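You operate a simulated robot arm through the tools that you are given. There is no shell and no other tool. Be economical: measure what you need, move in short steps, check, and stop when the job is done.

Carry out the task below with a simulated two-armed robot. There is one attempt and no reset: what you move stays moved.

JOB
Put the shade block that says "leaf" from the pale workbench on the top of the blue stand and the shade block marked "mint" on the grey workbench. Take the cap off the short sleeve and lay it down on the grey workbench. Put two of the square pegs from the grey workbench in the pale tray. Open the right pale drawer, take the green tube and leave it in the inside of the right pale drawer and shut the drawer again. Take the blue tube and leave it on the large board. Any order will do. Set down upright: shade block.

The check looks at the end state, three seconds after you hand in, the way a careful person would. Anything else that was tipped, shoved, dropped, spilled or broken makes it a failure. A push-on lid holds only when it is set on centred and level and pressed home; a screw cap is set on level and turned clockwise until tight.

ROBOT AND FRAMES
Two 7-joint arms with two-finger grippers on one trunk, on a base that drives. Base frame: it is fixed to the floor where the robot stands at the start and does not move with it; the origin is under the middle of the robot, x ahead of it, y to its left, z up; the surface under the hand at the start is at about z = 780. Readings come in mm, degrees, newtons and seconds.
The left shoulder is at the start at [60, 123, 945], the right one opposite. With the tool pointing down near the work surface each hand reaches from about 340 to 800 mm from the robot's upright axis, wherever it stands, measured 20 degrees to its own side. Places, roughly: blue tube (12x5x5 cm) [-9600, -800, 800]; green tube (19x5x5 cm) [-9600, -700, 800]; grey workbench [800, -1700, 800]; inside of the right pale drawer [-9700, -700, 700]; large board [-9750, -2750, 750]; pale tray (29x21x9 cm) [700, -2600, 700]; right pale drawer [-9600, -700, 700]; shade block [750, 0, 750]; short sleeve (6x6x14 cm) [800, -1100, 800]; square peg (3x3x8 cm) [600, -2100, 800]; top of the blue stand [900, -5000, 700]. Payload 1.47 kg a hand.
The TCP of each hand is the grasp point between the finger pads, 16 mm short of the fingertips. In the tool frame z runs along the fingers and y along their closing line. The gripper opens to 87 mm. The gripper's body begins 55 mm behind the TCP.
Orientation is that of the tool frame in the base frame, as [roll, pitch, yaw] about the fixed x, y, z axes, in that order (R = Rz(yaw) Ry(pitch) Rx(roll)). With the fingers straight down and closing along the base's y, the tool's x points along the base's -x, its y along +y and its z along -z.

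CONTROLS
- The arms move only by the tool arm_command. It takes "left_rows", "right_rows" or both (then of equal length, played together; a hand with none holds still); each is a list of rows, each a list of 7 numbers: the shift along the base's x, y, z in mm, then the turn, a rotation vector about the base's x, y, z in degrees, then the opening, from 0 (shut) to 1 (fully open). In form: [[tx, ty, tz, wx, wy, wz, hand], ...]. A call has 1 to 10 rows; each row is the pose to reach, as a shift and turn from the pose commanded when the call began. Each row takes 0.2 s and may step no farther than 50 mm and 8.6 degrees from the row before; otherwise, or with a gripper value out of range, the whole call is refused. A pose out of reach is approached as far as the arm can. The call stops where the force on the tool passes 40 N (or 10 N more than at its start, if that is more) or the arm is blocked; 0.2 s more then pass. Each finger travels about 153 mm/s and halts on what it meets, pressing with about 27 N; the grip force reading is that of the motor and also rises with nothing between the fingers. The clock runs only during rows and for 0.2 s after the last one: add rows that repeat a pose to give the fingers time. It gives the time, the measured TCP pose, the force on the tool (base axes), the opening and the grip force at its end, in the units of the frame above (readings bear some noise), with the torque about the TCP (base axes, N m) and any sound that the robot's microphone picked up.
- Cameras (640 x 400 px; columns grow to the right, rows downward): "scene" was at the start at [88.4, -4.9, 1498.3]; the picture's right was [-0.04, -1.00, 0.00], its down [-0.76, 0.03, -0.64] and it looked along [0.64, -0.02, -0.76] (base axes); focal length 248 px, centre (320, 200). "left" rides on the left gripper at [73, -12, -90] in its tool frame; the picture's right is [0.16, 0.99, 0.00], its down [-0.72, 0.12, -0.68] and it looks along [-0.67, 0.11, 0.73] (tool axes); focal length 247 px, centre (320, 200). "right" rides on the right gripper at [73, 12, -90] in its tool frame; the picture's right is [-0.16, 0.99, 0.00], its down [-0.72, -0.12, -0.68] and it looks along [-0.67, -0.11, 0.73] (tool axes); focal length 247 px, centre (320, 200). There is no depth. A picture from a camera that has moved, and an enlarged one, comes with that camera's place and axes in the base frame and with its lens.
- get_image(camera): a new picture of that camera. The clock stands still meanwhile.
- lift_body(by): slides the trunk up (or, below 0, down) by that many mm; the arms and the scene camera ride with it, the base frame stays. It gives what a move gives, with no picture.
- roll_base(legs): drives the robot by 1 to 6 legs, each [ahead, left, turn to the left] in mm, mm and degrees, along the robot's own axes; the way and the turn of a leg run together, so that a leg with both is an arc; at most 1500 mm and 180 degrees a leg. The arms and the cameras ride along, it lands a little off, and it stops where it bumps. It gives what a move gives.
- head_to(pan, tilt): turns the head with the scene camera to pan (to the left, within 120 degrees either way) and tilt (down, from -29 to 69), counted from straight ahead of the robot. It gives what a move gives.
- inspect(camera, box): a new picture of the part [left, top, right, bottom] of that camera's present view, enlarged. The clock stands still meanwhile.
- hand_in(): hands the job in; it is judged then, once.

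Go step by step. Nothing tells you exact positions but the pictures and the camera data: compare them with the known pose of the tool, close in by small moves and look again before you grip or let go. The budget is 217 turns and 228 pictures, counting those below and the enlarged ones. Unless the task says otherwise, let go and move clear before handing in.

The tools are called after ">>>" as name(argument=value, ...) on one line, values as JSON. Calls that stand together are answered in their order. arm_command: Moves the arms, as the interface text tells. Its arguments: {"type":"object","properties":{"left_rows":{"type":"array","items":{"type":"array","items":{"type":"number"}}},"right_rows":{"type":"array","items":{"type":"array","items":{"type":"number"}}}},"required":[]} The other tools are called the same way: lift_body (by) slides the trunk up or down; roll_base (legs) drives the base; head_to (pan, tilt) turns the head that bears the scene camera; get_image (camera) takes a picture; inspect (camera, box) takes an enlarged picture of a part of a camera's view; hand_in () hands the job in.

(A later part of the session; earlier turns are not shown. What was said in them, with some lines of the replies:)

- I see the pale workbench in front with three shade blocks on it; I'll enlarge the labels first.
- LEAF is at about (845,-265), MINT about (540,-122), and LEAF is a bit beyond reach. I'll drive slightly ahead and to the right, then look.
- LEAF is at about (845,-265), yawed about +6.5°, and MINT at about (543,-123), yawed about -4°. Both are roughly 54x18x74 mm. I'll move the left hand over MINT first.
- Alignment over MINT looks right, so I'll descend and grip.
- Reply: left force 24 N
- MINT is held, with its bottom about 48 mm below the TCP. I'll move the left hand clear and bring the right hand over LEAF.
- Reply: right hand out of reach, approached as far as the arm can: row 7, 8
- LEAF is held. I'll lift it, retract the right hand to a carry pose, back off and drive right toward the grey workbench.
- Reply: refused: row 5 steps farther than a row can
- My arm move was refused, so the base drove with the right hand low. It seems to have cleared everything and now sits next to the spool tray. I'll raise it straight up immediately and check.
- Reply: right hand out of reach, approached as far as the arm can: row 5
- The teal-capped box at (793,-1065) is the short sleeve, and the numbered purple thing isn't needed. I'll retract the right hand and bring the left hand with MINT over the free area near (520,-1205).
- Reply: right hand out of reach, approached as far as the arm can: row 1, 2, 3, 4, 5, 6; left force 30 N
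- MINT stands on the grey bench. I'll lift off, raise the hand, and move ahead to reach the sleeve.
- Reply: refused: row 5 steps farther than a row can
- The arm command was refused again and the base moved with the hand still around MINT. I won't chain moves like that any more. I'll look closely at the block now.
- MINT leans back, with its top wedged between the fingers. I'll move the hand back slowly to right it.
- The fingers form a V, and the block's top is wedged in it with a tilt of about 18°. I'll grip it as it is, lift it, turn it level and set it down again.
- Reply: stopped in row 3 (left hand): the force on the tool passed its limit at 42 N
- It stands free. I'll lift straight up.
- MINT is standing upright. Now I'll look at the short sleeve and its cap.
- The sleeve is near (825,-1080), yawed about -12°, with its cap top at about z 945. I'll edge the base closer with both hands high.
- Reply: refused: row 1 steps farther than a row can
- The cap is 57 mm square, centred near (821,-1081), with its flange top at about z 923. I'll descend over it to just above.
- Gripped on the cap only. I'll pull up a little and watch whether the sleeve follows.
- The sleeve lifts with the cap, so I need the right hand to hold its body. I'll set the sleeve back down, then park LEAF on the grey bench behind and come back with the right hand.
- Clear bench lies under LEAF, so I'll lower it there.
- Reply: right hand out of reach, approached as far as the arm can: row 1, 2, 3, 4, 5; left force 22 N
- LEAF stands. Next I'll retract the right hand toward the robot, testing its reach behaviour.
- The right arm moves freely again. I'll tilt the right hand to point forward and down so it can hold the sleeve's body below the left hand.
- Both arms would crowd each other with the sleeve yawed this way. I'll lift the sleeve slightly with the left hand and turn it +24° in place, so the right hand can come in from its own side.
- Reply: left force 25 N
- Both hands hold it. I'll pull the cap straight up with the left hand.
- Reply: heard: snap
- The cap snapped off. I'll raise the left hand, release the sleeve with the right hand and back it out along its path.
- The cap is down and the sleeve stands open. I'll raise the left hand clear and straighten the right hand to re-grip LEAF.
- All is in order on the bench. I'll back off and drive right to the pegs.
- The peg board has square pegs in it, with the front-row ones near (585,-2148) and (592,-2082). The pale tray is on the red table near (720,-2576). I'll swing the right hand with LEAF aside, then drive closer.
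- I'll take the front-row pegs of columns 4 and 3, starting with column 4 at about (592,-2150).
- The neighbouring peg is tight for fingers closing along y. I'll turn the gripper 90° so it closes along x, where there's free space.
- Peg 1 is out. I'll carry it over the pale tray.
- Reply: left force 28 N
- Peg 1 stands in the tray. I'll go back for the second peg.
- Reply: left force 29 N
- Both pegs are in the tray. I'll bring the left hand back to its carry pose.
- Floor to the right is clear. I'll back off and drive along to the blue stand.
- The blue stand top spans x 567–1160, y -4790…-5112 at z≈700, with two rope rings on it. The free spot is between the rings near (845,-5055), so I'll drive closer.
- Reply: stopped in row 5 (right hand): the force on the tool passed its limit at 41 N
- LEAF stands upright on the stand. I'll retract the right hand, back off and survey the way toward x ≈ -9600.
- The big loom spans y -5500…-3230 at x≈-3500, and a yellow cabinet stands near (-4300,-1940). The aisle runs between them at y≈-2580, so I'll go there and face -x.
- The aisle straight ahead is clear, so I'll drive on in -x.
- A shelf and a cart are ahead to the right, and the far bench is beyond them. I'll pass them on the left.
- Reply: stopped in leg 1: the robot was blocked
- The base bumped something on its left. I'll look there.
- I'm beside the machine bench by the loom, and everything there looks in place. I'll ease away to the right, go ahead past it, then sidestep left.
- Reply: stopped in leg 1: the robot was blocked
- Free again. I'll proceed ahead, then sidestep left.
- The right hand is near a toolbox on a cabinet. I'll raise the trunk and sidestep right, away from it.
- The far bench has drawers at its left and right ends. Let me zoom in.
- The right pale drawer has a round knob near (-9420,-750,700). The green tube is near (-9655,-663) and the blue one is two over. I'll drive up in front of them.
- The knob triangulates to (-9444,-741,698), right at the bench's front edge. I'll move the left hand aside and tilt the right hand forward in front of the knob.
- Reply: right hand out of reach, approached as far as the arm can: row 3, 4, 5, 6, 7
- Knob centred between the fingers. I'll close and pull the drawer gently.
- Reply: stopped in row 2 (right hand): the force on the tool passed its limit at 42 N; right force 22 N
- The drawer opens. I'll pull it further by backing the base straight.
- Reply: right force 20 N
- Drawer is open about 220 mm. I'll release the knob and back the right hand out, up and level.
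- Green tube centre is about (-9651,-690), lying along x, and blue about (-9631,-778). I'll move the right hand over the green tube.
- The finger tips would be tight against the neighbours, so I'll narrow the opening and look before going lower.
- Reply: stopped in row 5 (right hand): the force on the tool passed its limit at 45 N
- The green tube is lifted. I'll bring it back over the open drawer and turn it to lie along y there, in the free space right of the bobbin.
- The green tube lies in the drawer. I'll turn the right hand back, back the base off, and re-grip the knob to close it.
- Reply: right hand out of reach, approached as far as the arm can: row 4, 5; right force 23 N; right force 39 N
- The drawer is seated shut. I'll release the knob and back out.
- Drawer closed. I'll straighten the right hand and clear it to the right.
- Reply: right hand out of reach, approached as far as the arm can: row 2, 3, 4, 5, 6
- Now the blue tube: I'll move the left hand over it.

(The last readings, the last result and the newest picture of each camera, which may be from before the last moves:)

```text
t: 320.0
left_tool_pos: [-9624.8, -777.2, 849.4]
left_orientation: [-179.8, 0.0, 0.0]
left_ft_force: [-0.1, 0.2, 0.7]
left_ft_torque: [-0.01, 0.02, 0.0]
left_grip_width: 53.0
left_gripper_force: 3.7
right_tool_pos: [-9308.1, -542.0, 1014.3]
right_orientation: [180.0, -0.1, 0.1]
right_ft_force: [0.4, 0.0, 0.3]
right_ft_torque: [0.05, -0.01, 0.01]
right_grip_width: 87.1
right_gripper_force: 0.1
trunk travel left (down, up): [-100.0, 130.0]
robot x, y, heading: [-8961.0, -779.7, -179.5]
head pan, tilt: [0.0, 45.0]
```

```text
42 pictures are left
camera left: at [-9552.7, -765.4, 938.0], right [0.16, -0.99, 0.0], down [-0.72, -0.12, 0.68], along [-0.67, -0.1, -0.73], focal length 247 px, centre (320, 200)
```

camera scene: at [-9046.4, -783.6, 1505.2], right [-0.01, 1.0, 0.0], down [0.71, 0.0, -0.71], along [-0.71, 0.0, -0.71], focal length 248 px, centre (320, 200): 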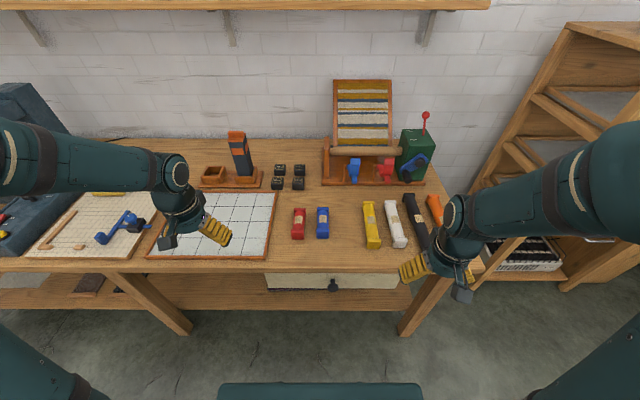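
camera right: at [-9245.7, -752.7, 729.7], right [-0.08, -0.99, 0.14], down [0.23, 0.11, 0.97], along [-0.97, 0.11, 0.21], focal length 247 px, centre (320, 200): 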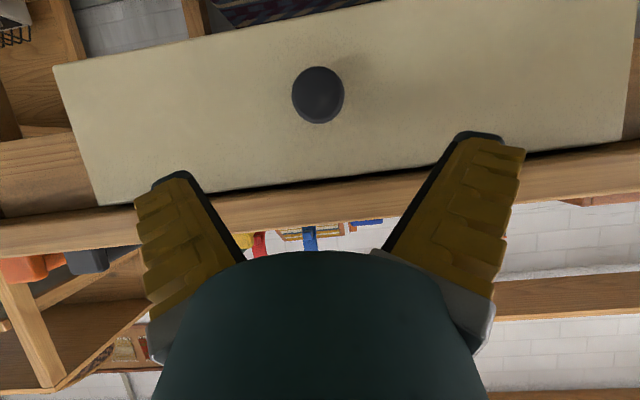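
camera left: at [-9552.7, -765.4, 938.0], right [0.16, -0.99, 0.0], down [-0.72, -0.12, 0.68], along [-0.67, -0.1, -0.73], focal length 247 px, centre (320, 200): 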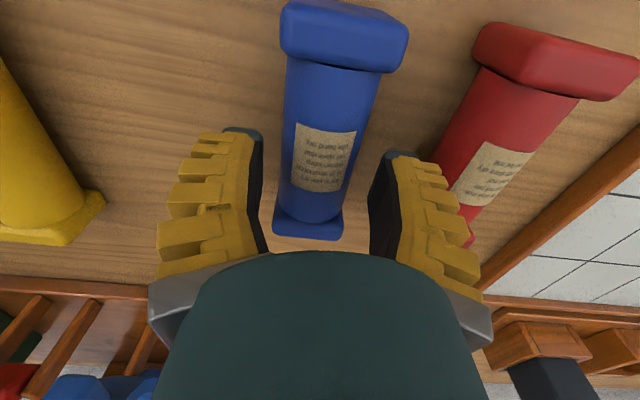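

>>> arm_command(left_rows=[[0, 2, -16, 0, 0, 0, 0.55], [0, 2, -31, 0, 0, 0, 0.55], [0, 2, -31, 0, 0, 0, 0.4], [0, 2, -31, 0, 0, 0, 0.3], [0, 2, -31, 0, 0, 0, 0.2], [0, 2, -31, 0, 0, 0, 0.2]])

>>> get_image(camera="left")

```text
t: 321.4
left_tool_pos: [-9625.0, -774.3, 818.9]
left_orientation: [-179.8, 0.0, -0.1]
left_ft_force: [0.4, -0.6, -0.5]
left_ft_torque: [0.0, 0.03, -0.04]
left_grip_width: 39.0
left_gripper_force: 27.2
right_tool_pos: [-9309.3, -541.8, 1014.8]
right_orientation: [180.0, -0.1, 0.1]
right_ft_force: [1.1, 0.9, 0.2]
right_ft_torque: [-0.01, 0.03, 0.0]
right_grip_width: 87.2
right_gripper_force: 0.1
trunk travel left (down, up): [-100.0, 130.0]
robot x, y, heading: [-8954.3, -782.3, -179.6]
head pan, tilt: [0.0, 45.0]
```

```text
41 pictures are left
camera left: at [-9552.4, -763.3, 907.4], right [0.16, -0.99, 0.0], down [-0.72, -0.12, 0.68], along [-0.67, -0.1, -0.73], focal length 247 px, centre (320, 200)
```

left: 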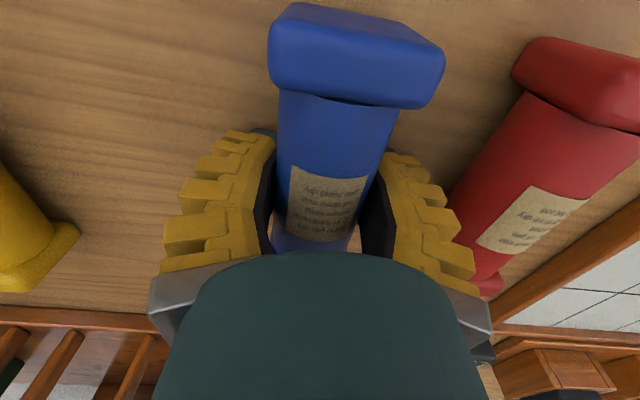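

Gripped. I'll lift and retract it to a carry pose.

>>> arm_command(left_rows=[[0, 0, 20, 0, 0, 0, 0.2], [0, 0, 60, 0, 0, 0, 0.2], [0, 0, 105, 0, 0, 0, 0.2], [0, 0, 150, 0, 0, 0, 0.2], [20, 0, 190, 0, 0, 0, 0.2], [60, -10, 210, 0, 0, 0, 0.2], [105, -20, 220, 0, 0, 0, 0.2], [150, -30, 225, 0, 0, 0, 0.2], [195, -40, 225, 0, 0, 0, 0.2], [230, -60, 225, 0, 0, 0, 0.2]])

>>> get_image(camera="scene")

```text
t: 323.6
left_tool_pos: [-9395.0, -833.6, 1043.4]
left_orientation: [-179.8, 0.0, -0.1]
left_ft_force: [0.6, 0.3, -1.5]
left_ft_torque: [0.04, 0.02, 0.0]
left_grip_width: 38.9
left_gripper_force: 26.5
right_tool_pos: [-9307.9, -542.9, 1012.8]
right_orientation: [-179.8, 0.0, 0.1]
right_ft_force: [-0.9, 0.3, -0.2]
right_ft_torque: [0.03, -0.02, -0.02]
right_grip_width: 87.0
right_gripper_force: 0.1
trunk travel left (down, up): [-100.0, 130.0]
robot x, y, heading: [-8958.0, -782.5, -179.9]
head pan, tilt: [0.0, 45.0]
```

```text
40 pictures are left
camera scene: at [-9046.7, -786.0, 1505.1], right [-0.01, 1.0, 0.0], down [0.71, 0.0, -0.71], along [-0.71, 0.0, -0.71], focal length 248 px, centre (320, 200)
```

scene: 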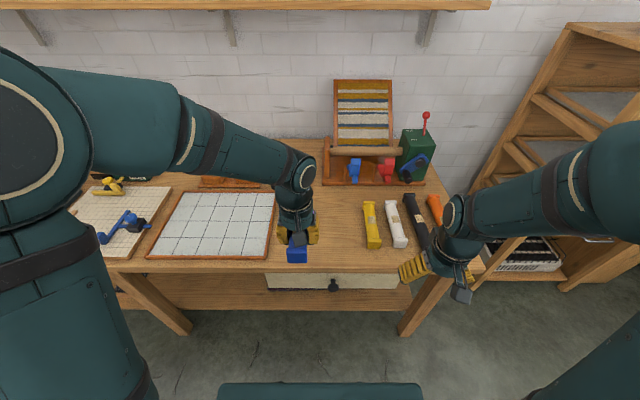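

I'll back off and drive left along the bench toward the large board at its left end.

>>> roll_base(legs=[[-200, 0, 0], [0, 1000, 0], [0, 750, 0]])

>>> get_image(camera="scene")

```text
t: 340.5
left_tool_pos: [-9211.1, -2574.0, 1041.2]
left_orientation: [-179.8, 0.1, -1.2]
left_ft_force: [-0.1, 0.6, -1.3]
left_ft_torque: [-0.03, 0.01, 0.01]
left_grip_width: 39.3
left_gripper_force: 27.0
right_tool_pos: [-9118.7, -2285.0, 1013.4]
right_orientation: [-180.0, -0.1, -1.1]
right_ft_force: [0.6, 0.1, 0.4]
right_ft_torque: [-0.01, 0.01, 0.04]
right_grip_width: 87.0
right_gripper_force: 0.0
trunk travel left (down, up): [-100.0, 130.0]
robot x, y, heading: [-8775.0, -2532.5, 179.1]
head pan, tilt: [0.0, 45.0]
```

```text
39 pictures are left
camera scene: at [-8861.3, -2532.5, 1505.1], right [0.01, 1.0, 0.0], down [0.71, -0.01, -0.71], along [-0.71, 0.01, -0.71], focal length 248 px, centre (320, 200)
```

scene: 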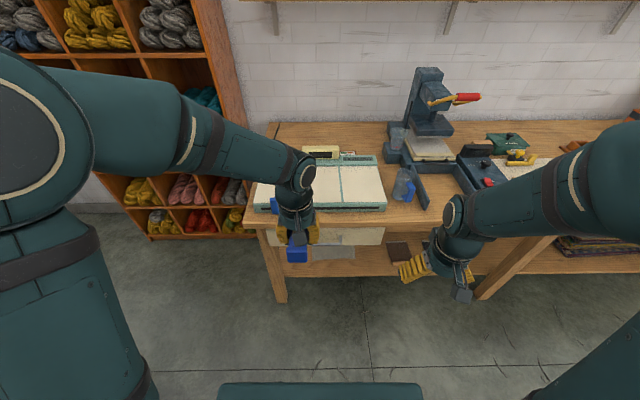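

>>> inspect(camera="scene", box=[230, 110, 470, 260])

>>> get_image(camera="left")

```text
2.67 times, centred on (350, 185) of scene
camera zoom: at [-8861.3, -2532.5, 1505.1], right [0.01, 1.0, 0.0], down [0.71, -0.01, -0.71], along [-0.71, 0.01, -0.71], focal length 662 px, centre (240, 240)
```

zoom: 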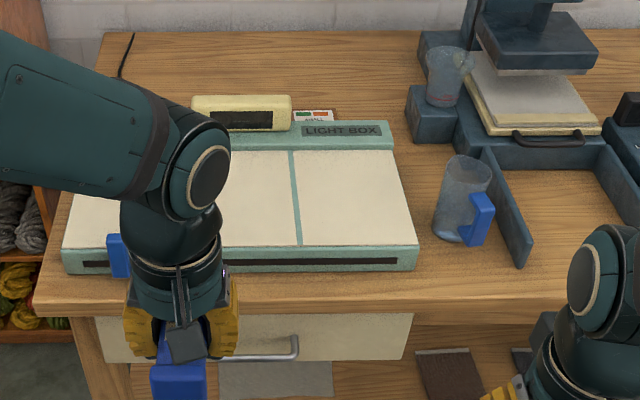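

```text
37 pictures are left
camera left: at [-9137.5, -2564.4, 1131.1], right [0.14, -0.99, 0.0], down [-0.73, -0.1, 0.68], along [-0.67, -0.09, -0.73], focal length 247 px, centre (320, 200)
```

left: 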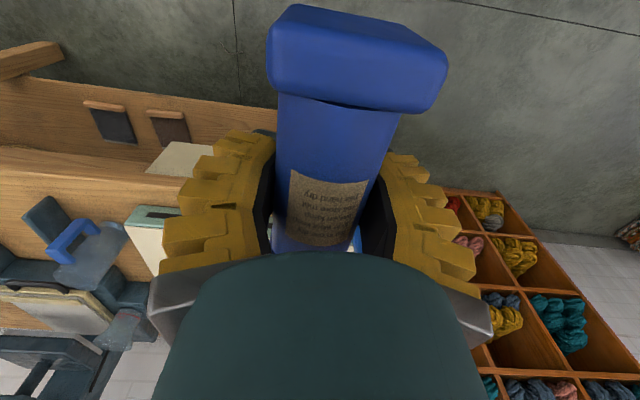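

That panel reads "LIGHT BOX". Before choosing, I'll look further left for anything that fits "large board" better.

>>> head_to(pan=45, tilt=25)

>>> get_image(camera="scene")

```text
t: 341.6
left_tool_pos: [-9210.7, -2572.9, 1041.9]
left_orientation: [-179.8, -0.1, -1.2]
left_ft_force: [0.2, -1.1, -0.4]
left_ft_torque: [0.0, 0.03, 0.0]
left_grip_width: 39.0
left_gripper_force: 26.9
right_tool_pos: [-9118.2, -2285.8, 1012.8]
right_orientation: [180.0, -0.1, -1.1]
right_ft_force: [-0.2, 1.0, -0.7]
right_ft_torque: [0.02, 0.01, 0.02]
right_grip_width: 87.1
right_gripper_force: 0.0
trunk travel left (down, up): [-100.0, 130.0]
robot x, y, heading: [-8768.5, -2532.0, 179.5]
head pan, tilt: [45.0, 25.0]
```

```text
36 pictures are left
camera scene: at [-8846.2, -2597.7, 1535.6], right [-0.7, 0.72, 0.0], down [0.3, 0.29, -0.91], along [-0.65, -0.63, -0.42], focal length 248 px, centre (320, 200)
```

scene: 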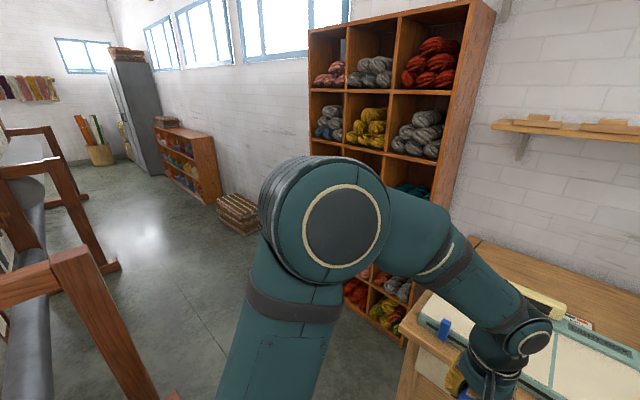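

>>> inspect(camera="scene", box=[400, 270, 640, 400])

>>> inspect(camera="scene", box=[470, 90, 640, 190])

```text
2.67 times, centred on (520, 335) of scene
camera zoom: at [-8846.2, -2597.7, 1535.6], right [-0.7, 0.72, 0.0], down [0.3, 0.29, -0.91], along [-0.65, -0.63, -0.42], focal length 662 px, centre (-213, -160)
```

zoom: 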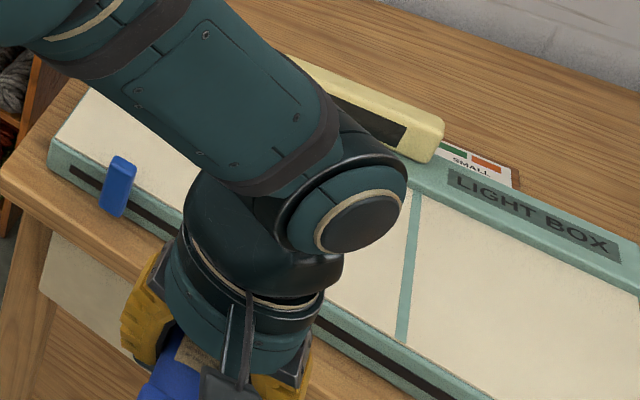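

```text
3.76 times, centred on (555, 140) of scene
camera zoom: at [-8846.2, -2597.7, 1535.6], right [-0.7, 0.72, 0.0], down [0.3, 0.29, -0.91], along [-0.65, -0.63, -0.42], focal length 935 px, centre (-565, 426)
```

zoom: 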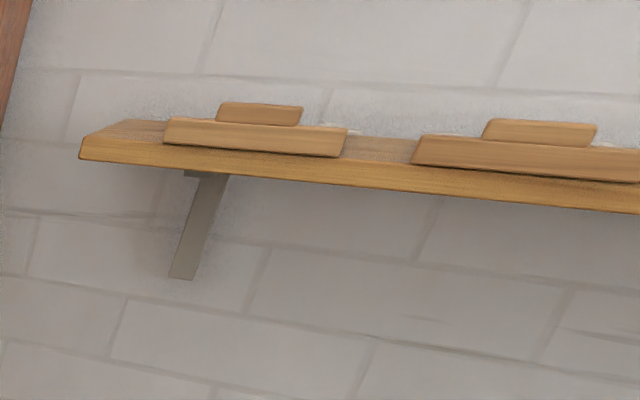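

There's a small card labelled "SMALL" near the light box. I'll move the left arm aside to read everything there.

>>> arm_command(left_rows=[[10, -45, 0, 0, 0, 0, 0.2], [20, -90, 0, 0, 0, 0, 0.2], [30, -135, 0, 0, 0, 0, 0.2], [40, -180, 0, 0, 0, 0, 0.2], [50, -225, 0, 0, 0, 0, 0.2], [60, -270, 0, 0, 0, 0, 0.2]])

>>> head_to(pan=0, tilt=35)

>>> inspect(camera="scene", box=[220, 130, 480, 290])

```text
t: 343.0
left_tool_pos: [-9153.8, -2843.7, 1042.6]
left_orientation: [-179.8, 0.1, -1.3]
left_ft_force: [0.4, 0.3, -1.1]
left_ft_torque: [0.0, 0.02, 0.03]
left_grip_width: 39.3
left_gripper_force: 27.0
right_tool_pos: [-9116.3, -2285.8, 1013.5]
right_orientation: [180.0, 0.0, -1.1]
right_ft_force: [-0.8, -0.2, -0.7]
right_ft_torque: [0.01, 0.04, -0.03]
right_grip_width: 87.0
right_gripper_force: 0.1
trunk travel left (down, up): [-100.0, 130.0]
robot x, y, heading: [-8769.5, -2533.1, 179.2]
head pan, tilt: [45.0, 25.0]
```

```text
t: 344.1
left_tool_pos: [-9153.3, -2842.6, 1042.6]
left_orientation: [-179.7, 0.0, -1.2]
left_ft_force: [-0.6, -0.8, -0.9]
left_ft_torque: [-0.01, 0.01, 0.0]
left_grip_width: 39.2
left_gripper_force: 27.0
right_tool_pos: [-9116.5, -2285.0, 1013.2]
right_orientation: [-179.9, -0.1, -1.1]
right_ft_force: [0.0, 0.3, 0.0]
right_ft_torque: [0.01, 0.0, 0.01]
right_grip_width: 87.3
right_gripper_force: 0.0
trunk travel left (down, up): [-100.0, 130.0]
robot x, y, heading: [-8772.7, -2532.8, 179.4]
head pan, tilt: [0.0, 35.0]
```

```text
2.46 times, centred on (350, 210) of scene
camera zoom: at [-8868.1, -2532.4, 1519.9], right [0.01, 1.0, 0.0], down [0.57, -0.01, -0.82], along [-0.82, 0.01, -0.57], focal length 611 px, centre (246, 175)
```

zoom: 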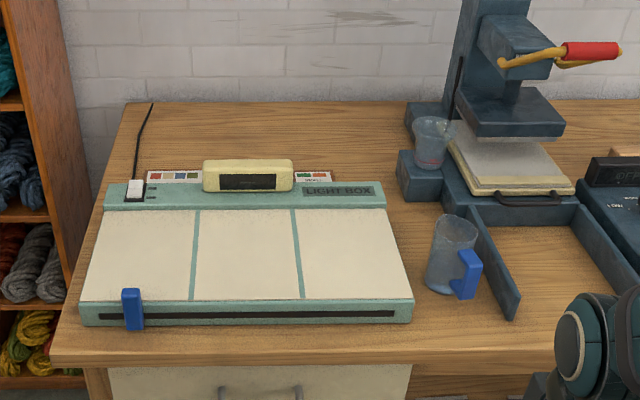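

>>> inspect(camera="scene", box=[255, 190, 375, 240])

>>> inspect(camera="scene", box=[400, 180, 640, 300])

```text
5.33 times, centred on (315, 215) of scene
camera zoom: at [-8868.1, -2532.4, 1519.9], right [0.01, 1.0, 0.0], down [0.57, -0.01, -0.82], along [-0.82, 0.01, -0.57], focal length 1324 px, centre (347, 120)
```

zoom: 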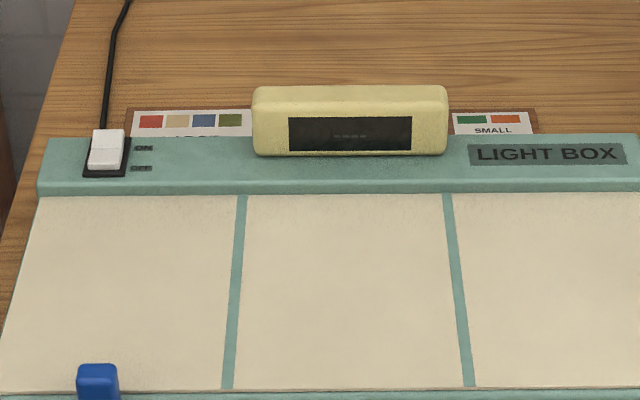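

```text
2.67 times, centred on (520, 240) of scene
camera zoom: at [-8868.1, -2532.4, 1519.9], right [0.01, 1.0, 0.0], down [0.57, -0.01, -0.82], along [-0.82, 0.01, -0.57], focal length 662 px, centre (-213, 93)
```

zoom: 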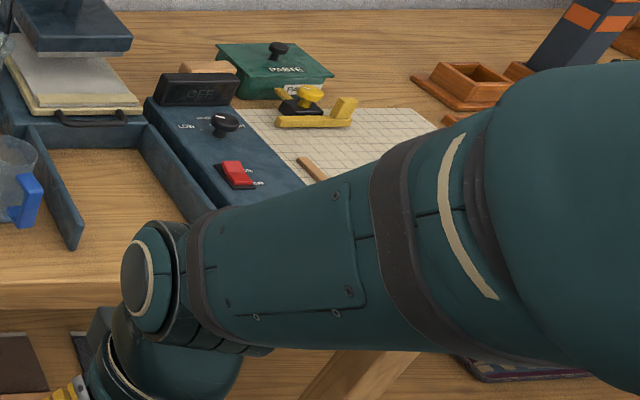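

Behind the light box are two flat sample boards: a larger one (4 swatches, left) and one labelled SMALL (right). The larger one at about (-9880,-2650) fits the "large board". I'll raise the trunk and go closer to see it properly.

>>> arm_command(right_rows=[[0, 40, 0, 0, 0, 0, 1], [0, 80, 0, 0, 0, 0, 1], [0, 120, 0, 0, 0, 0, 1], [0, 160, 0, 0, 0, 0, 1]])

>>> lift_body(by=125)

>>> roll_base(legs=[[310, 60, 0]])

>>> head_to(pan=5, tilt=45)

>>> get_image(camera="scene")

```text
t: 345.1
left_tool_pos: [-9152.9, -2840.9, 1042.3]
left_orientation: [-179.8, 0.0, -1.2]
left_ft_force: [0.1, -0.5, -1.0]
left_ft_torque: [-0.02, 0.02, 0.03]
left_grip_width: 39.1
left_gripper_force: 26.8
right_tool_pos: [-9116.6, -2124.7, 1012.5]
right_orientation: [-180.0, -0.1, -1.0]
right_ft_force: [-0.1, -0.4, -0.3]
right_ft_torque: [-0.02, 0.0, -0.03]
right_grip_width: 87.5
right_gripper_force: 0.1
trunk travel left (down, up): [-100.0, 130.0]
robot x, y, heading: [-8773.5, -2529.2, 179.3]
head pan, tilt: [0.0, 35.0]
```

```text
t: 346.7
left_tool_pos: [-9153.1, -2842.6, 1168.2]
left_orientation: [-179.8, 0.0, -1.2]
left_ft_force: [0.1, 0.2, -1.3]
left_ft_torque: [0.02, 0.02, -0.01]
left_grip_width: 39.2
left_gripper_force: 27.2
right_tool_pos: [-9116.8, -2125.5, 1137.0]
right_orientation: [180.0, -0.1, -1.1]
right_ft_force: [0.3, 0.7, -0.3]
right_ft_torque: [-0.01, 0.02, 0.03]
right_grip_width: 86.9
right_gripper_force: 0.0
trunk travel left (down, up): [-225.0, 5.0]
robot x, y, heading: [-8773.6, -2525.9, 179.2]
head pan, tilt: [0.0, 35.0]
```

```text
t: 348.8
left_tool_pos: [-9470.2, -2898.0, 1167.1]
left_orientation: [-179.8, 0.0, -1.1]
left_ft_force: [-1.0, 0.9, -1.4]
left_ft_torque: [0.0, 0.02, -0.01]
left_grip_width: 39.0
left_gripper_force: 27.3
right_tool_pos: [-9436.2, -2182.3, 1137.5]
right_orientation: [-179.9, -0.2, -1.1]
right_ft_force: [0.0, 0.0, 0.5]
right_ft_torque: [0.0, 0.01, -0.04]
right_grip_width: 87.0
right_gripper_force: 0.0
trunk travel left (down, up): [-225.0, 5.0]
robot x, y, heading: [-9088.7, -2583.4, 178.8]
head pan, tilt: [0.0, 35.0]
```

```text
t: 349.5
left_tool_pos: [-9470.2, -2897.6, 1166.3]
left_orientation: [-179.8, 0.0, -1.1]
left_ft_force: [0.3, 0.3, -1.7]
left_ft_torque: [-0.04, 0.02, 0.02]
left_grip_width: 39.1
left_gripper_force: 27.5
right_tool_pos: [-9435.2, -2182.2, 1137.0]
right_orientation: [-179.9, 0.0, -1.0]
right_ft_force: [0.8, 0.5, -0.6]
right_ft_torque: [-0.01, 0.04, 0.03]
right_grip_width: 87.0
right_gripper_force: 0.1
trunk travel left (down, up): [-225.0, 5.0]
robot x, y, heading: [-9088.7, -2584.9, 179.2]
head pan, tilt: [5.0, 45.0]
```

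```text
30 pictures are left
camera scene: at [-9178.7, -2594.8, 1630.1], right [-0.07, 1.0, 0.0], down [0.7, 0.05, -0.71], along [-0.71, -0.05, -0.71], focal length 248 px, centre (320, 200)
```

scene: 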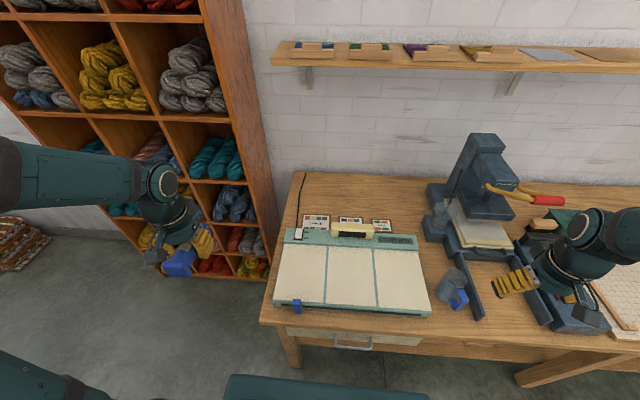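

>>> inspect(camera="scene", box=[285, 195, 425, 265])

```text
4.57 times, centred on (355, 230) of scene
camera zoom: at [-9178.7, -2594.8, 1630.1], right [-0.07, 1.0, 0.0], down [0.7, 0.05, -0.71], along [-0.71, -0.05, -0.71], focal length 1135 px, centre (160, 63)
```

zoom: 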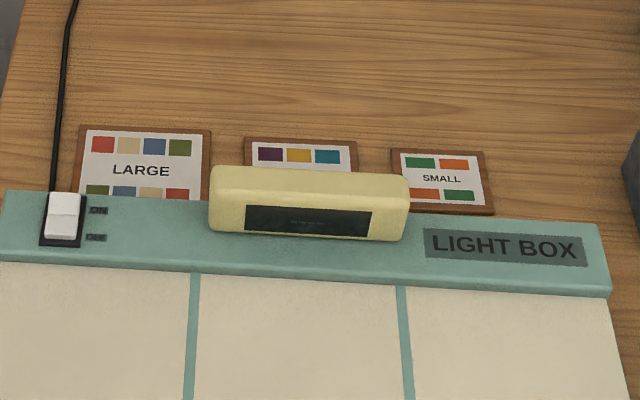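

The LARGE board (about 130 x 108 mm) is centred at about (-9874,-2665), behind the light box. I'll move ahead a bit and turn the tube to lie along y.

>>> roll_base(legs=[[55, 0, 0.8]])

>>> arm_command(left_rows=[[0, 22, 0, 0, 0, -8.5, 0.2], [0, 44, 0, 0, 0, -17, 0.2], [0, 66, 0, 0, 0, -25.5, 0.2], [0, 88, 0, 0, 0, -34, 0.2], [0, 110, 0, 0, 0, -42.5, 0.2], [0, 132, 0, 0, 0, -51, 0.2], [0, 154, 0, 0, 0, -59.5, 0.2], [0, 176, 0, 0, 0, -68, 0.2], [0, 198, 0, 0, 0, -76.5, 0.2], [0, 215, 0, 0, 0, -85, 0.2]])

>>> get_image(camera="scene")

```text
t: 350.5
left_tool_pos: [-9521.7, -2903.4, 1166.1]
left_orientation: [-179.9, -0.1, -0.4]
left_ft_force: [-1.8, -0.2, -1.6]
left_ft_torque: [-0.02, 0.01, -0.02]
left_grip_width: 39.0
left_gripper_force: 26.8
right_tool_pos: [-9497.1, -2188.2, 1137.5]
right_orientation: [180.0, -0.2, -0.3]
right_ft_force: [-1.6, 0.4, -0.1]
right_ft_torque: [0.0, 0.0, 0.02]
right_grip_width: 87.0
right_gripper_force: 0.1
trunk travel left (down, up): [-225.0, 5.0]
robot x, y, heading: [-9143.8, -2587.4, -180.0]
head pan, tilt: [5.0, 45.0]
```

```text
t: 352.7
left_tool_pos: [-9520.5, -2687.8, 1167.9]
left_orientation: [-179.8, 0.0, -85.5]
left_ft_force: [0.1, 0.4, -1.0]
left_ft_torque: [-0.04, 0.0, -0.02]
left_grip_width: 39.2
left_gripper_force: 27.5
right_tool_pos: [-9496.0, -2186.5, 1137.4]
right_orientation: [-180.0, 0.0, -0.3]
right_ft_force: [0.4, -0.3, -0.3]
right_ft_torque: [-0.04, 0.01, -0.04]
right_grip_width: 87.1
right_gripper_force: 0.2
trunk travel left (down, up): [-225.0, 5.0]
robot x, y, heading: [-9147.6, -2585.3, -179.8]
head pan, tilt: [5.0, 45.0]
```

```text
28 pictures are left
camera scene: at [-9233.2, -2595.4, 1630.0], right [-0.09, 1.0, 0.0], down [0.7, 0.06, -0.71], along [-0.7, -0.06, -0.71], focal length 248 px, centre (320, 200)
```

scene: 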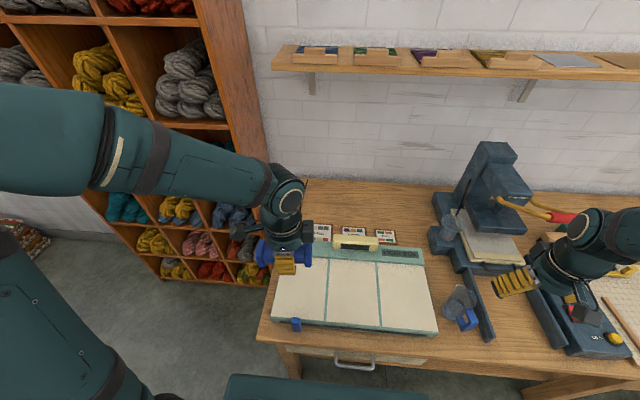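

>>> arm_command(left_rows=[[-45, 2, 0, 0, 0, -2, 0.2], [-90, 4, 0, 0, 0, -4.5, 0.2], [-135, 6, -5, 0, 0, -4.5, 0.2], [-180, 8, -15, 0, 0, -4.5, 0.2], [-222, 10, -30, 0, 0, -4.5, 0.2], [-264, 12, -48, 0, 0, -4.5, 0.2], [-306, 14, -66, 0, 0, -4.5, 0.2], [-345, 15, -86, 0, 0, -4.5, 0.2], [-352, 15, -130, 0, 0, -4.5, 0.2], [-352, 15, -170, 0, 0, -4.5, 0.2]])

>>> inspect(camera="scene", box=[240, 170, 400, 290])

>>> get_image(camera="left")

```text
t: 354.9
left_tool_pos: [-9870.9, -2672.5, 996.6]
left_orientation: [-179.7, 0.0, -89.8]
left_ft_force: [-0.3, 0.3, -0.8]
left_ft_torque: [0.02, -0.01, -0.03]
left_grip_width: 39.0
left_gripper_force: 26.6
right_tool_pos: [-9496.7, -2186.7, 1138.5]
right_orientation: [180.0, -0.1, -0.2]
right_ft_force: [-0.1, 1.0, 0.2]
right_ft_torque: [0.01, 0.0, -0.01]
right_grip_width: 87.1
right_gripper_force: 0.0
trunk travel left (down, up): [-225.0, 5.0]
robot x, y, heading: [-9145.6, -2585.5, -180.0]
head pan, tilt: [5.0, 45.0]
```

```text
3.33 times, centred on (320, 230) of scene
camera zoom: at [-9234.2, -2595.7, 1630.0], right [-0.09, 1.0, 0.0], down [0.7, 0.06, -0.71], along [-0.7, -0.06, -0.71], focal length 828 px, centre (320, 100)
```

zoom: 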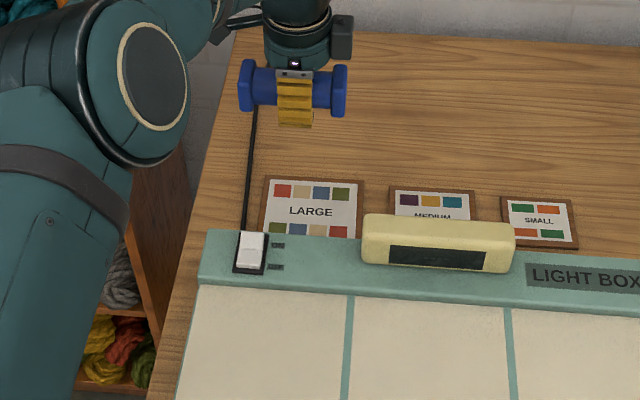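

```text
26 pictures are left
camera left: at [-9859.9, -2746.5, 1085.9], right [-0.99, -0.16, 0.0], down [-0.12, 0.72, 0.68], along [-0.11, 0.67, -0.73], focal length 247 px, centre (320, 200)
```

left: 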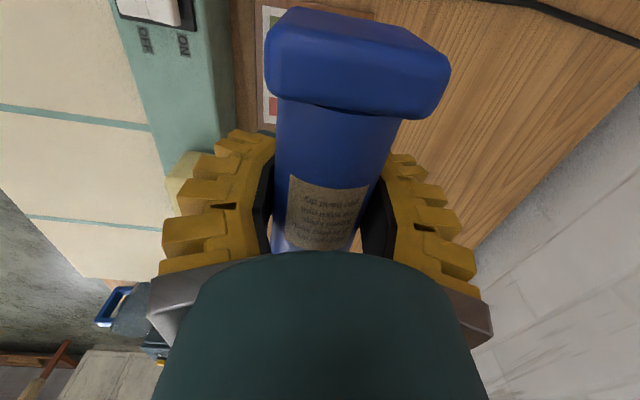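

I refine the board centre to about (-9862,-2660). I'll shift and lower toward it.

>>> arm_command(left_rows=[[8, 12, -40, 0, 0, 0, 0.2], [8, 12, -85, 0, 0, 0, 0.2], [8, 12, -125, 0, 0, 0, 0.2], [8, 12, -150, 0, 0, 0, 0.2]])

>>> inspect(camera="scene", box=[240, 190, 400, 290])

>>> get_image(camera="left")

```text
t: 355.9
left_tool_pos: [-9863.6, -2659.6, 846.5]
left_orientation: [-179.8, 0.1, -89.9]
left_ft_force: [-0.3, 1.3, -0.9]
left_ft_torque: [0.02, 0.01, 0.0]
left_grip_width: 39.1
left_gripper_force: 27.6
right_tool_pos: [-9497.1, -2187.9, 1136.6]
right_orientation: [180.0, -0.1, -0.2]
right_ft_force: [-1.0, 0.4, -0.3]
right_ft_torque: [0.01, -0.02, 0.0]
right_grip_width: 87.1
right_gripper_force: 0.1
trunk travel left (down, up): [-225.0, 5.0]
robot x, y, heading: [-9143.7, -2589.0, -179.8]
head pan, tilt: [5.0, 45.0]
```

```text
4.00 times, centred on (320, 240) of scene
camera zoom: at [-9233.3, -2595.8, 1630.1], right [-0.09, 1.0, 0.0], down [0.7, 0.06, -0.71], along [-0.7, -0.06, -0.71], focal length 993 px, centre (320, 40)
```

zoom: 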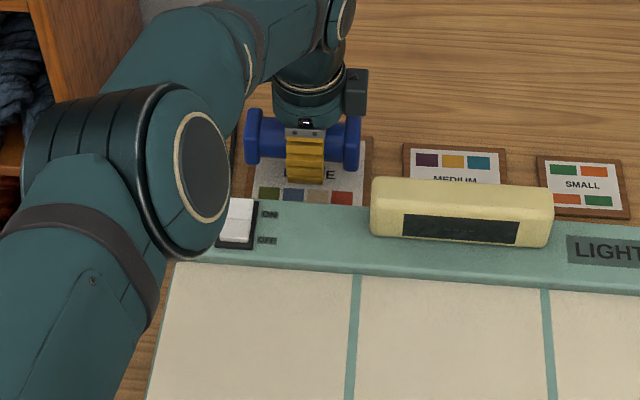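

```text
24 pictures are left
camera left: at [-9851.8, -2734.1, 935.5], right [-0.99, -0.16, 0.0], down [-0.12, 0.72, 0.68], along [-0.11, 0.67, -0.73], focal length 247 px, centre (320, 200)
```

left: 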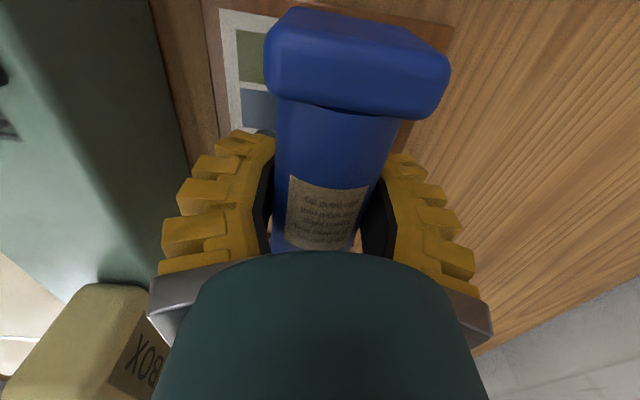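

>>> arm_command(left_rows=[[0, 9, -6, 0, 0, 0, 0.2], [0, 9, -12, 0, 0, 0, 0.2], [0, 9, -16, 0, 0, 0, 0.2], [0, 9, -19, 0, 0, 0, 0.2], [0, 9, -22, 0, 0, 0, 0.2], [0, 9, -25, 0, 0, 0, 0.2]])

```text
t: 357.3
left_tool_pos: [-9863.8, -2652.1, 822.4]
left_orientation: [-179.8, 0.0, -89.8]
left_ft_force: [0.0, -0.2, -1.8]
left_ft_torque: [-0.01, -0.03, -0.04]
left_grip_width: 38.9
left_gripper_force: 27.1
right_tool_pos: [-9496.4, -2186.7, 1137.5]
right_orientation: [179.9, -0.1, -0.2]
right_ft_force: [-0.7, 0.1, -0.6]
right_ft_torque: [0.01, -0.01, 0.0]
right_grip_width: 87.0
right_gripper_force: 0.1
trunk travel left (down, up): [-225.0, 5.0]
robot x, y, heading: [-9142.6, -2586.9, -180.0]
head pan, tilt: [5.0, 45.0]
```

>>> arm_command(left_rows=[[0, 0, -3, 0, 0, 0, 0.2], [0, 0, -6, 0, 0, 0, 0.2], [0, 0, -9, 0, 0, 0, 0.2], [0, 0, -12, 0, 0, 0, 0.2]])

>>> inspect(camera="scene", box=[240, 190, 400, 290])

```text
t: 358.3
left_tool_pos: [-9864.5, -2653.1, 819.4]
left_orientation: [179.4, 0.1, -89.6]
left_ft_force: [7.1, 0.5, 17.6]
left_ft_torque: [-0.01, -0.39, 0.01]
left_grip_width: 40.1
left_gripper_force: 27.0
left hand out of reach, approached as far as the arm can: row 4
right_tool_pos: [-9494.4, -2186.3, 1137.8]
right_orientation: [-180.0, 0.1, -0.2]
right_ft_force: [-0.2, 0.0, 0.0]
right_ft_torque: [0.03, -0.03, 0.03]
right_grip_width: 86.9
right_gripper_force: 0.1
trunk travel left (down, up): [-225.0, 5.0]
robot x, y, heading: [-9144.4, -2588.2, -179.9]
head pan, tilt: [5.0, 45.0]
stopped in row 4 (left hand): the force on the tool passed its limit at 42 N (the readings are from after the stop); the commanded pose is now the measured one
```

```text
4.00 times, centred on (320, 240) of scene
camera zoom: at [-9231.1, -2595.7, 1630.1], right [-0.09, 1.0, 0.0], down [0.7, 0.06, -0.71], along [-0.71, -0.06, -0.71], focal length 993 px, centre (320, 40)
```

zoom: 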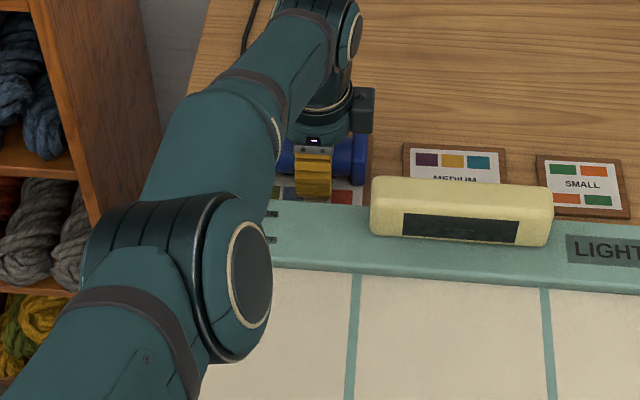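

Contact on the board. I'll release gently and rise.

>>> arm_command(left_rows=[[0, 0, 2, 0, 0, 0, 0.2], [0, 0, 2, 0, 0, 0, 0.4], [0, 0, 2, 0, 0, 0, 0.55], [0, 0, 2, 0, 0, 0, 0.6], [0, 0, 2, 0, 0, 0, 0.6]])

>>> get_image(camera="left")

```text
t: 359.5
left_tool_pos: [-9865.1, -2653.2, 821.4]
left_orientation: [179.3, 0.1, -89.6]
left_ft_force: [-3.0, 0.8, 16.2]
left_ft_torque: [-0.02, -0.04, 0.06]
left_grip_width: 52.7
left_gripper_force: 0.5
right_tool_pos: [-9493.7, -2186.0, 1138.7]
right_orientation: [-180.0, 0.0, -0.2]
right_ft_force: [0.9, -0.4, -0.3]
right_ft_torque: [0.0, 0.01, 0.0]
right_grip_width: 87.3
right_gripper_force: 0.1
trunk travel left (down, up): [-225.0, 5.0]
robot x, y, heading: [-9146.0, -2586.9, -180.0]
head pan, tilt: [5.0, 45.0]
```

```text
22 pictures are left
camera left: at [-9851.7, -2726.7, 909.5], right [-0.99, -0.16, 0.01], down [-0.11, 0.72, 0.68], along [-0.12, 0.67, -0.73], focal length 247 px, centre (320, 200)
```

left: 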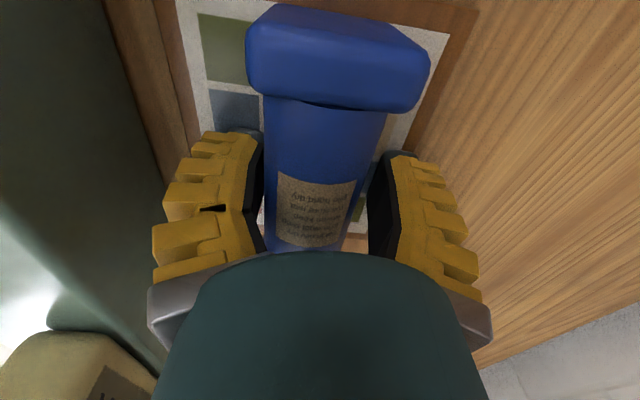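

>>> arm_command(left_rows=[[3, 0, 6, 0, 0, 0, 0.62], [4, 0, 14, 0, 0, 0, 0.62], [4, 0, 40, 0, 0, 0, 0.62], [4, 0, 80, 0, 0, 0, 0.62], [4, 0, 125, 0, 0, 0, 0.62], [4, 0, 170, 0, 0, 0, 0.62], [10, 0, 210, 0, 0, 0, 0.62], [30, 0, 250, 0, 0, 0, 0.62]])

>>> get_image(camera="left")

```text
t: 361.3
left_tool_pos: [-9892.8, -2640.9, 1073.6]
left_orientation: [179.8, 0.1, -89.7]
left_ft_force: [0.7, 0.1, -0.2]
left_ft_torque: [-0.02, 0.0, -0.02]
left_grip_width: 59.0
left_gripper_force: 3.7
left hand out of reach, approached as far as the arm can: row 2, 3, 4, 5, 6, 7, 8
right_tool_pos: [-9495.3, -2187.0, 1137.9]
right_orientation: [-180.0, 0.0, -0.2]
right_ft_force: [0.5, 0.1, 0.2]
right_ft_torque: [0.04, 0.0, -0.01]
right_grip_width: 87.1
right_gripper_force: 0.0
trunk travel left (down, up): [-225.0, 5.0]
robot x, y, heading: [-9141.2, -2585.9, -179.9]
head pan, tilt: [5.0, 45.0]
```

```text
21 pictures are left
camera left: at [-9879.9, -2714.5, 1163.3], right [-0.99, -0.16, 0.01], down [-0.12, 0.72, 0.68], along [-0.11, 0.67, -0.73], focal length 247 px, centre (320, 200)
```

left: 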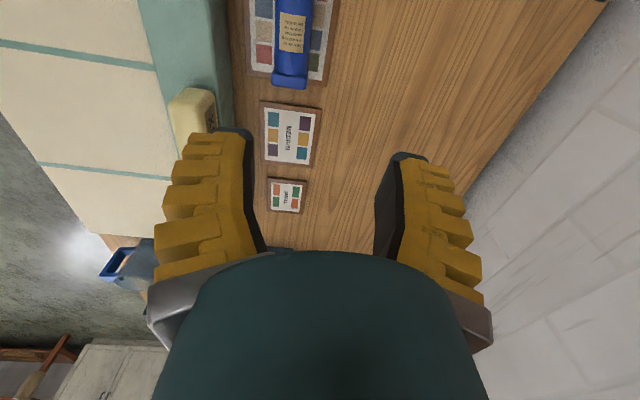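

>>> inspect(camera="left", box=[220, 0, 400, 120])

>>> arm_command(left_rows=[[20, -10, 20, 0, 0, 0, 0.8], [50, -20, 40, 0, 0, 0, 1], [85, -30, 50, 0, 0, 0, 1], [125, -40, 55, 0, 0, 0, 1]])

>>> get_image(camera="scene")

```text
3.33 times, centred on (310, 60) of left
camera zoom: at [-9879.9, -2714.5, 1163.3], right [-0.99, -0.16, 0.01], down [-0.12, 0.72, 0.68], along [-0.11, 0.67, -0.73], focal length 823 px, centre (353, 667)
```

zoom: 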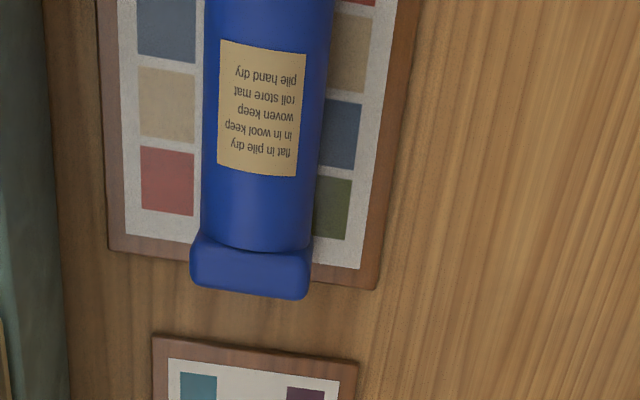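

```text
t: 362.3
left_tool_pos: [-9890.1, -2667.7, 1139.8]
left_orientation: [179.6, 0.1, -89.8]
left_ft_force: [-0.1, -0.1, 0.2]
left_ft_torque: [0.03, 0.02, 0.0]
left_grip_width: 87.0
left_gripper_force: 0.1
left hand out of reach, approached as far as the arm can: row 1, 2, 3, 4
right_tool_pos: [-9494.7, -2187.4, 1137.4]
right_orientation: [-180.0, 0.1, -0.3]
right_ft_force: [-0.2, -0.2, -1.1]
right_ft_torque: [-0.02, 0.0, 0.01]
right_grip_width: 86.8
right_gripper_force: 0.0
trunk travel left (down, up): [-225.0, 5.0]
robot x, y, heading: [-9147.0, -2586.3, -179.6]
head pan, tilt: [5.0, 45.0]
```

```text
19 pictures are left
camera scene: at [-9232.3, -2596.4, 1630.1], right [-0.09, 1.0, 0.0], down [0.7, 0.06, -0.71], along [-0.7, -0.06, -0.71], focal length 248 px, centre (320, 200)
```

scene: 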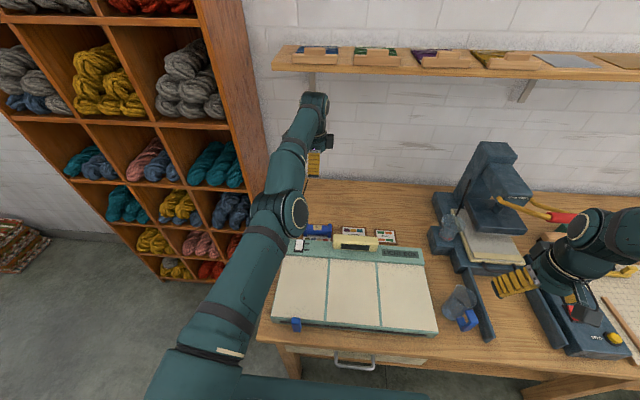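

The blue tube rests fully on the LARGE board. I'll back the base straight off to clear the arms.

>>> roll_base(legs=[[-400, 0, 0]])

>>> inspect(camera="scene", box=[240, 120, 440, 260])

```text
t: 364.8
left_tool_pos: [-9492.5, -2670.8, 1140.9]
left_orientation: [179.6, 0.1, -89.4]
left_ft_force: [0.8, -0.1, 0.4]
left_ft_torque: [0.05, 0.04, -0.04]
left_grip_width: 87.1
left_gripper_force: 0.1
right_tool_pos: [-9101.4, -2187.2, 1136.8]
right_orientation: [-180.0, 0.1, 0.1]
right_ft_force: [-0.1, -0.9, -0.7]
right_ft_torque: [0.01, 0.0, -0.01]
right_grip_width: 87.3
right_gripper_force: 0.0
trunk travel left (down, up): [-225.0, 5.0]
robot x, y, heading: [-8744.9, -2584.2, -179.3]
head pan, tilt: [5.0, 45.0]
```

```text
2.86 times, centred on (340, 190) of scene
camera zoom: at [-8835.3, -2594.6, 1630.1], right [-0.1, 1.0, 0.0], down [0.7, 0.07, -0.71], along [-0.7, -0.07, -0.71], focal length 709 px, centre (263, 229)
```

zoom: 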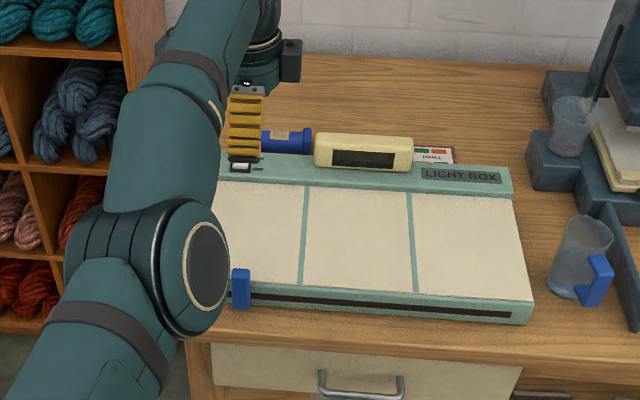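

Every step is done, and both hands are empty and clear.

>>> hand_in()

```text
The job is handed in.
```

All the steps are done and the job is handed in; I haven't seen the check's result.

- **Shade blocks:** LEAF stands upright on the blue stand, and MINT stands upright on the grey workbench.
- **Short sleeve:** the cap is off and lying on the grey workbench. The sleeve stands open, turned about 24° from where it was so both hands could reach it.
- **Square pegs:** two are standing in the pale tray.
- **Green tube:** it is inside the right pale drawer, and the drawer is shut.
- **Blue tube:** it lies on the board labelled LARGE, behind the light box.

Two other things may have been touched:

- **Spool tray:** the right hand may have brushed it on the grey workbench, because the base drove with that hand still low. It looked in place afterwards.
- **Machine by the big loom:** the base bumped something beside it, probably the small wooden box on the floor. It also looked undisturbed.
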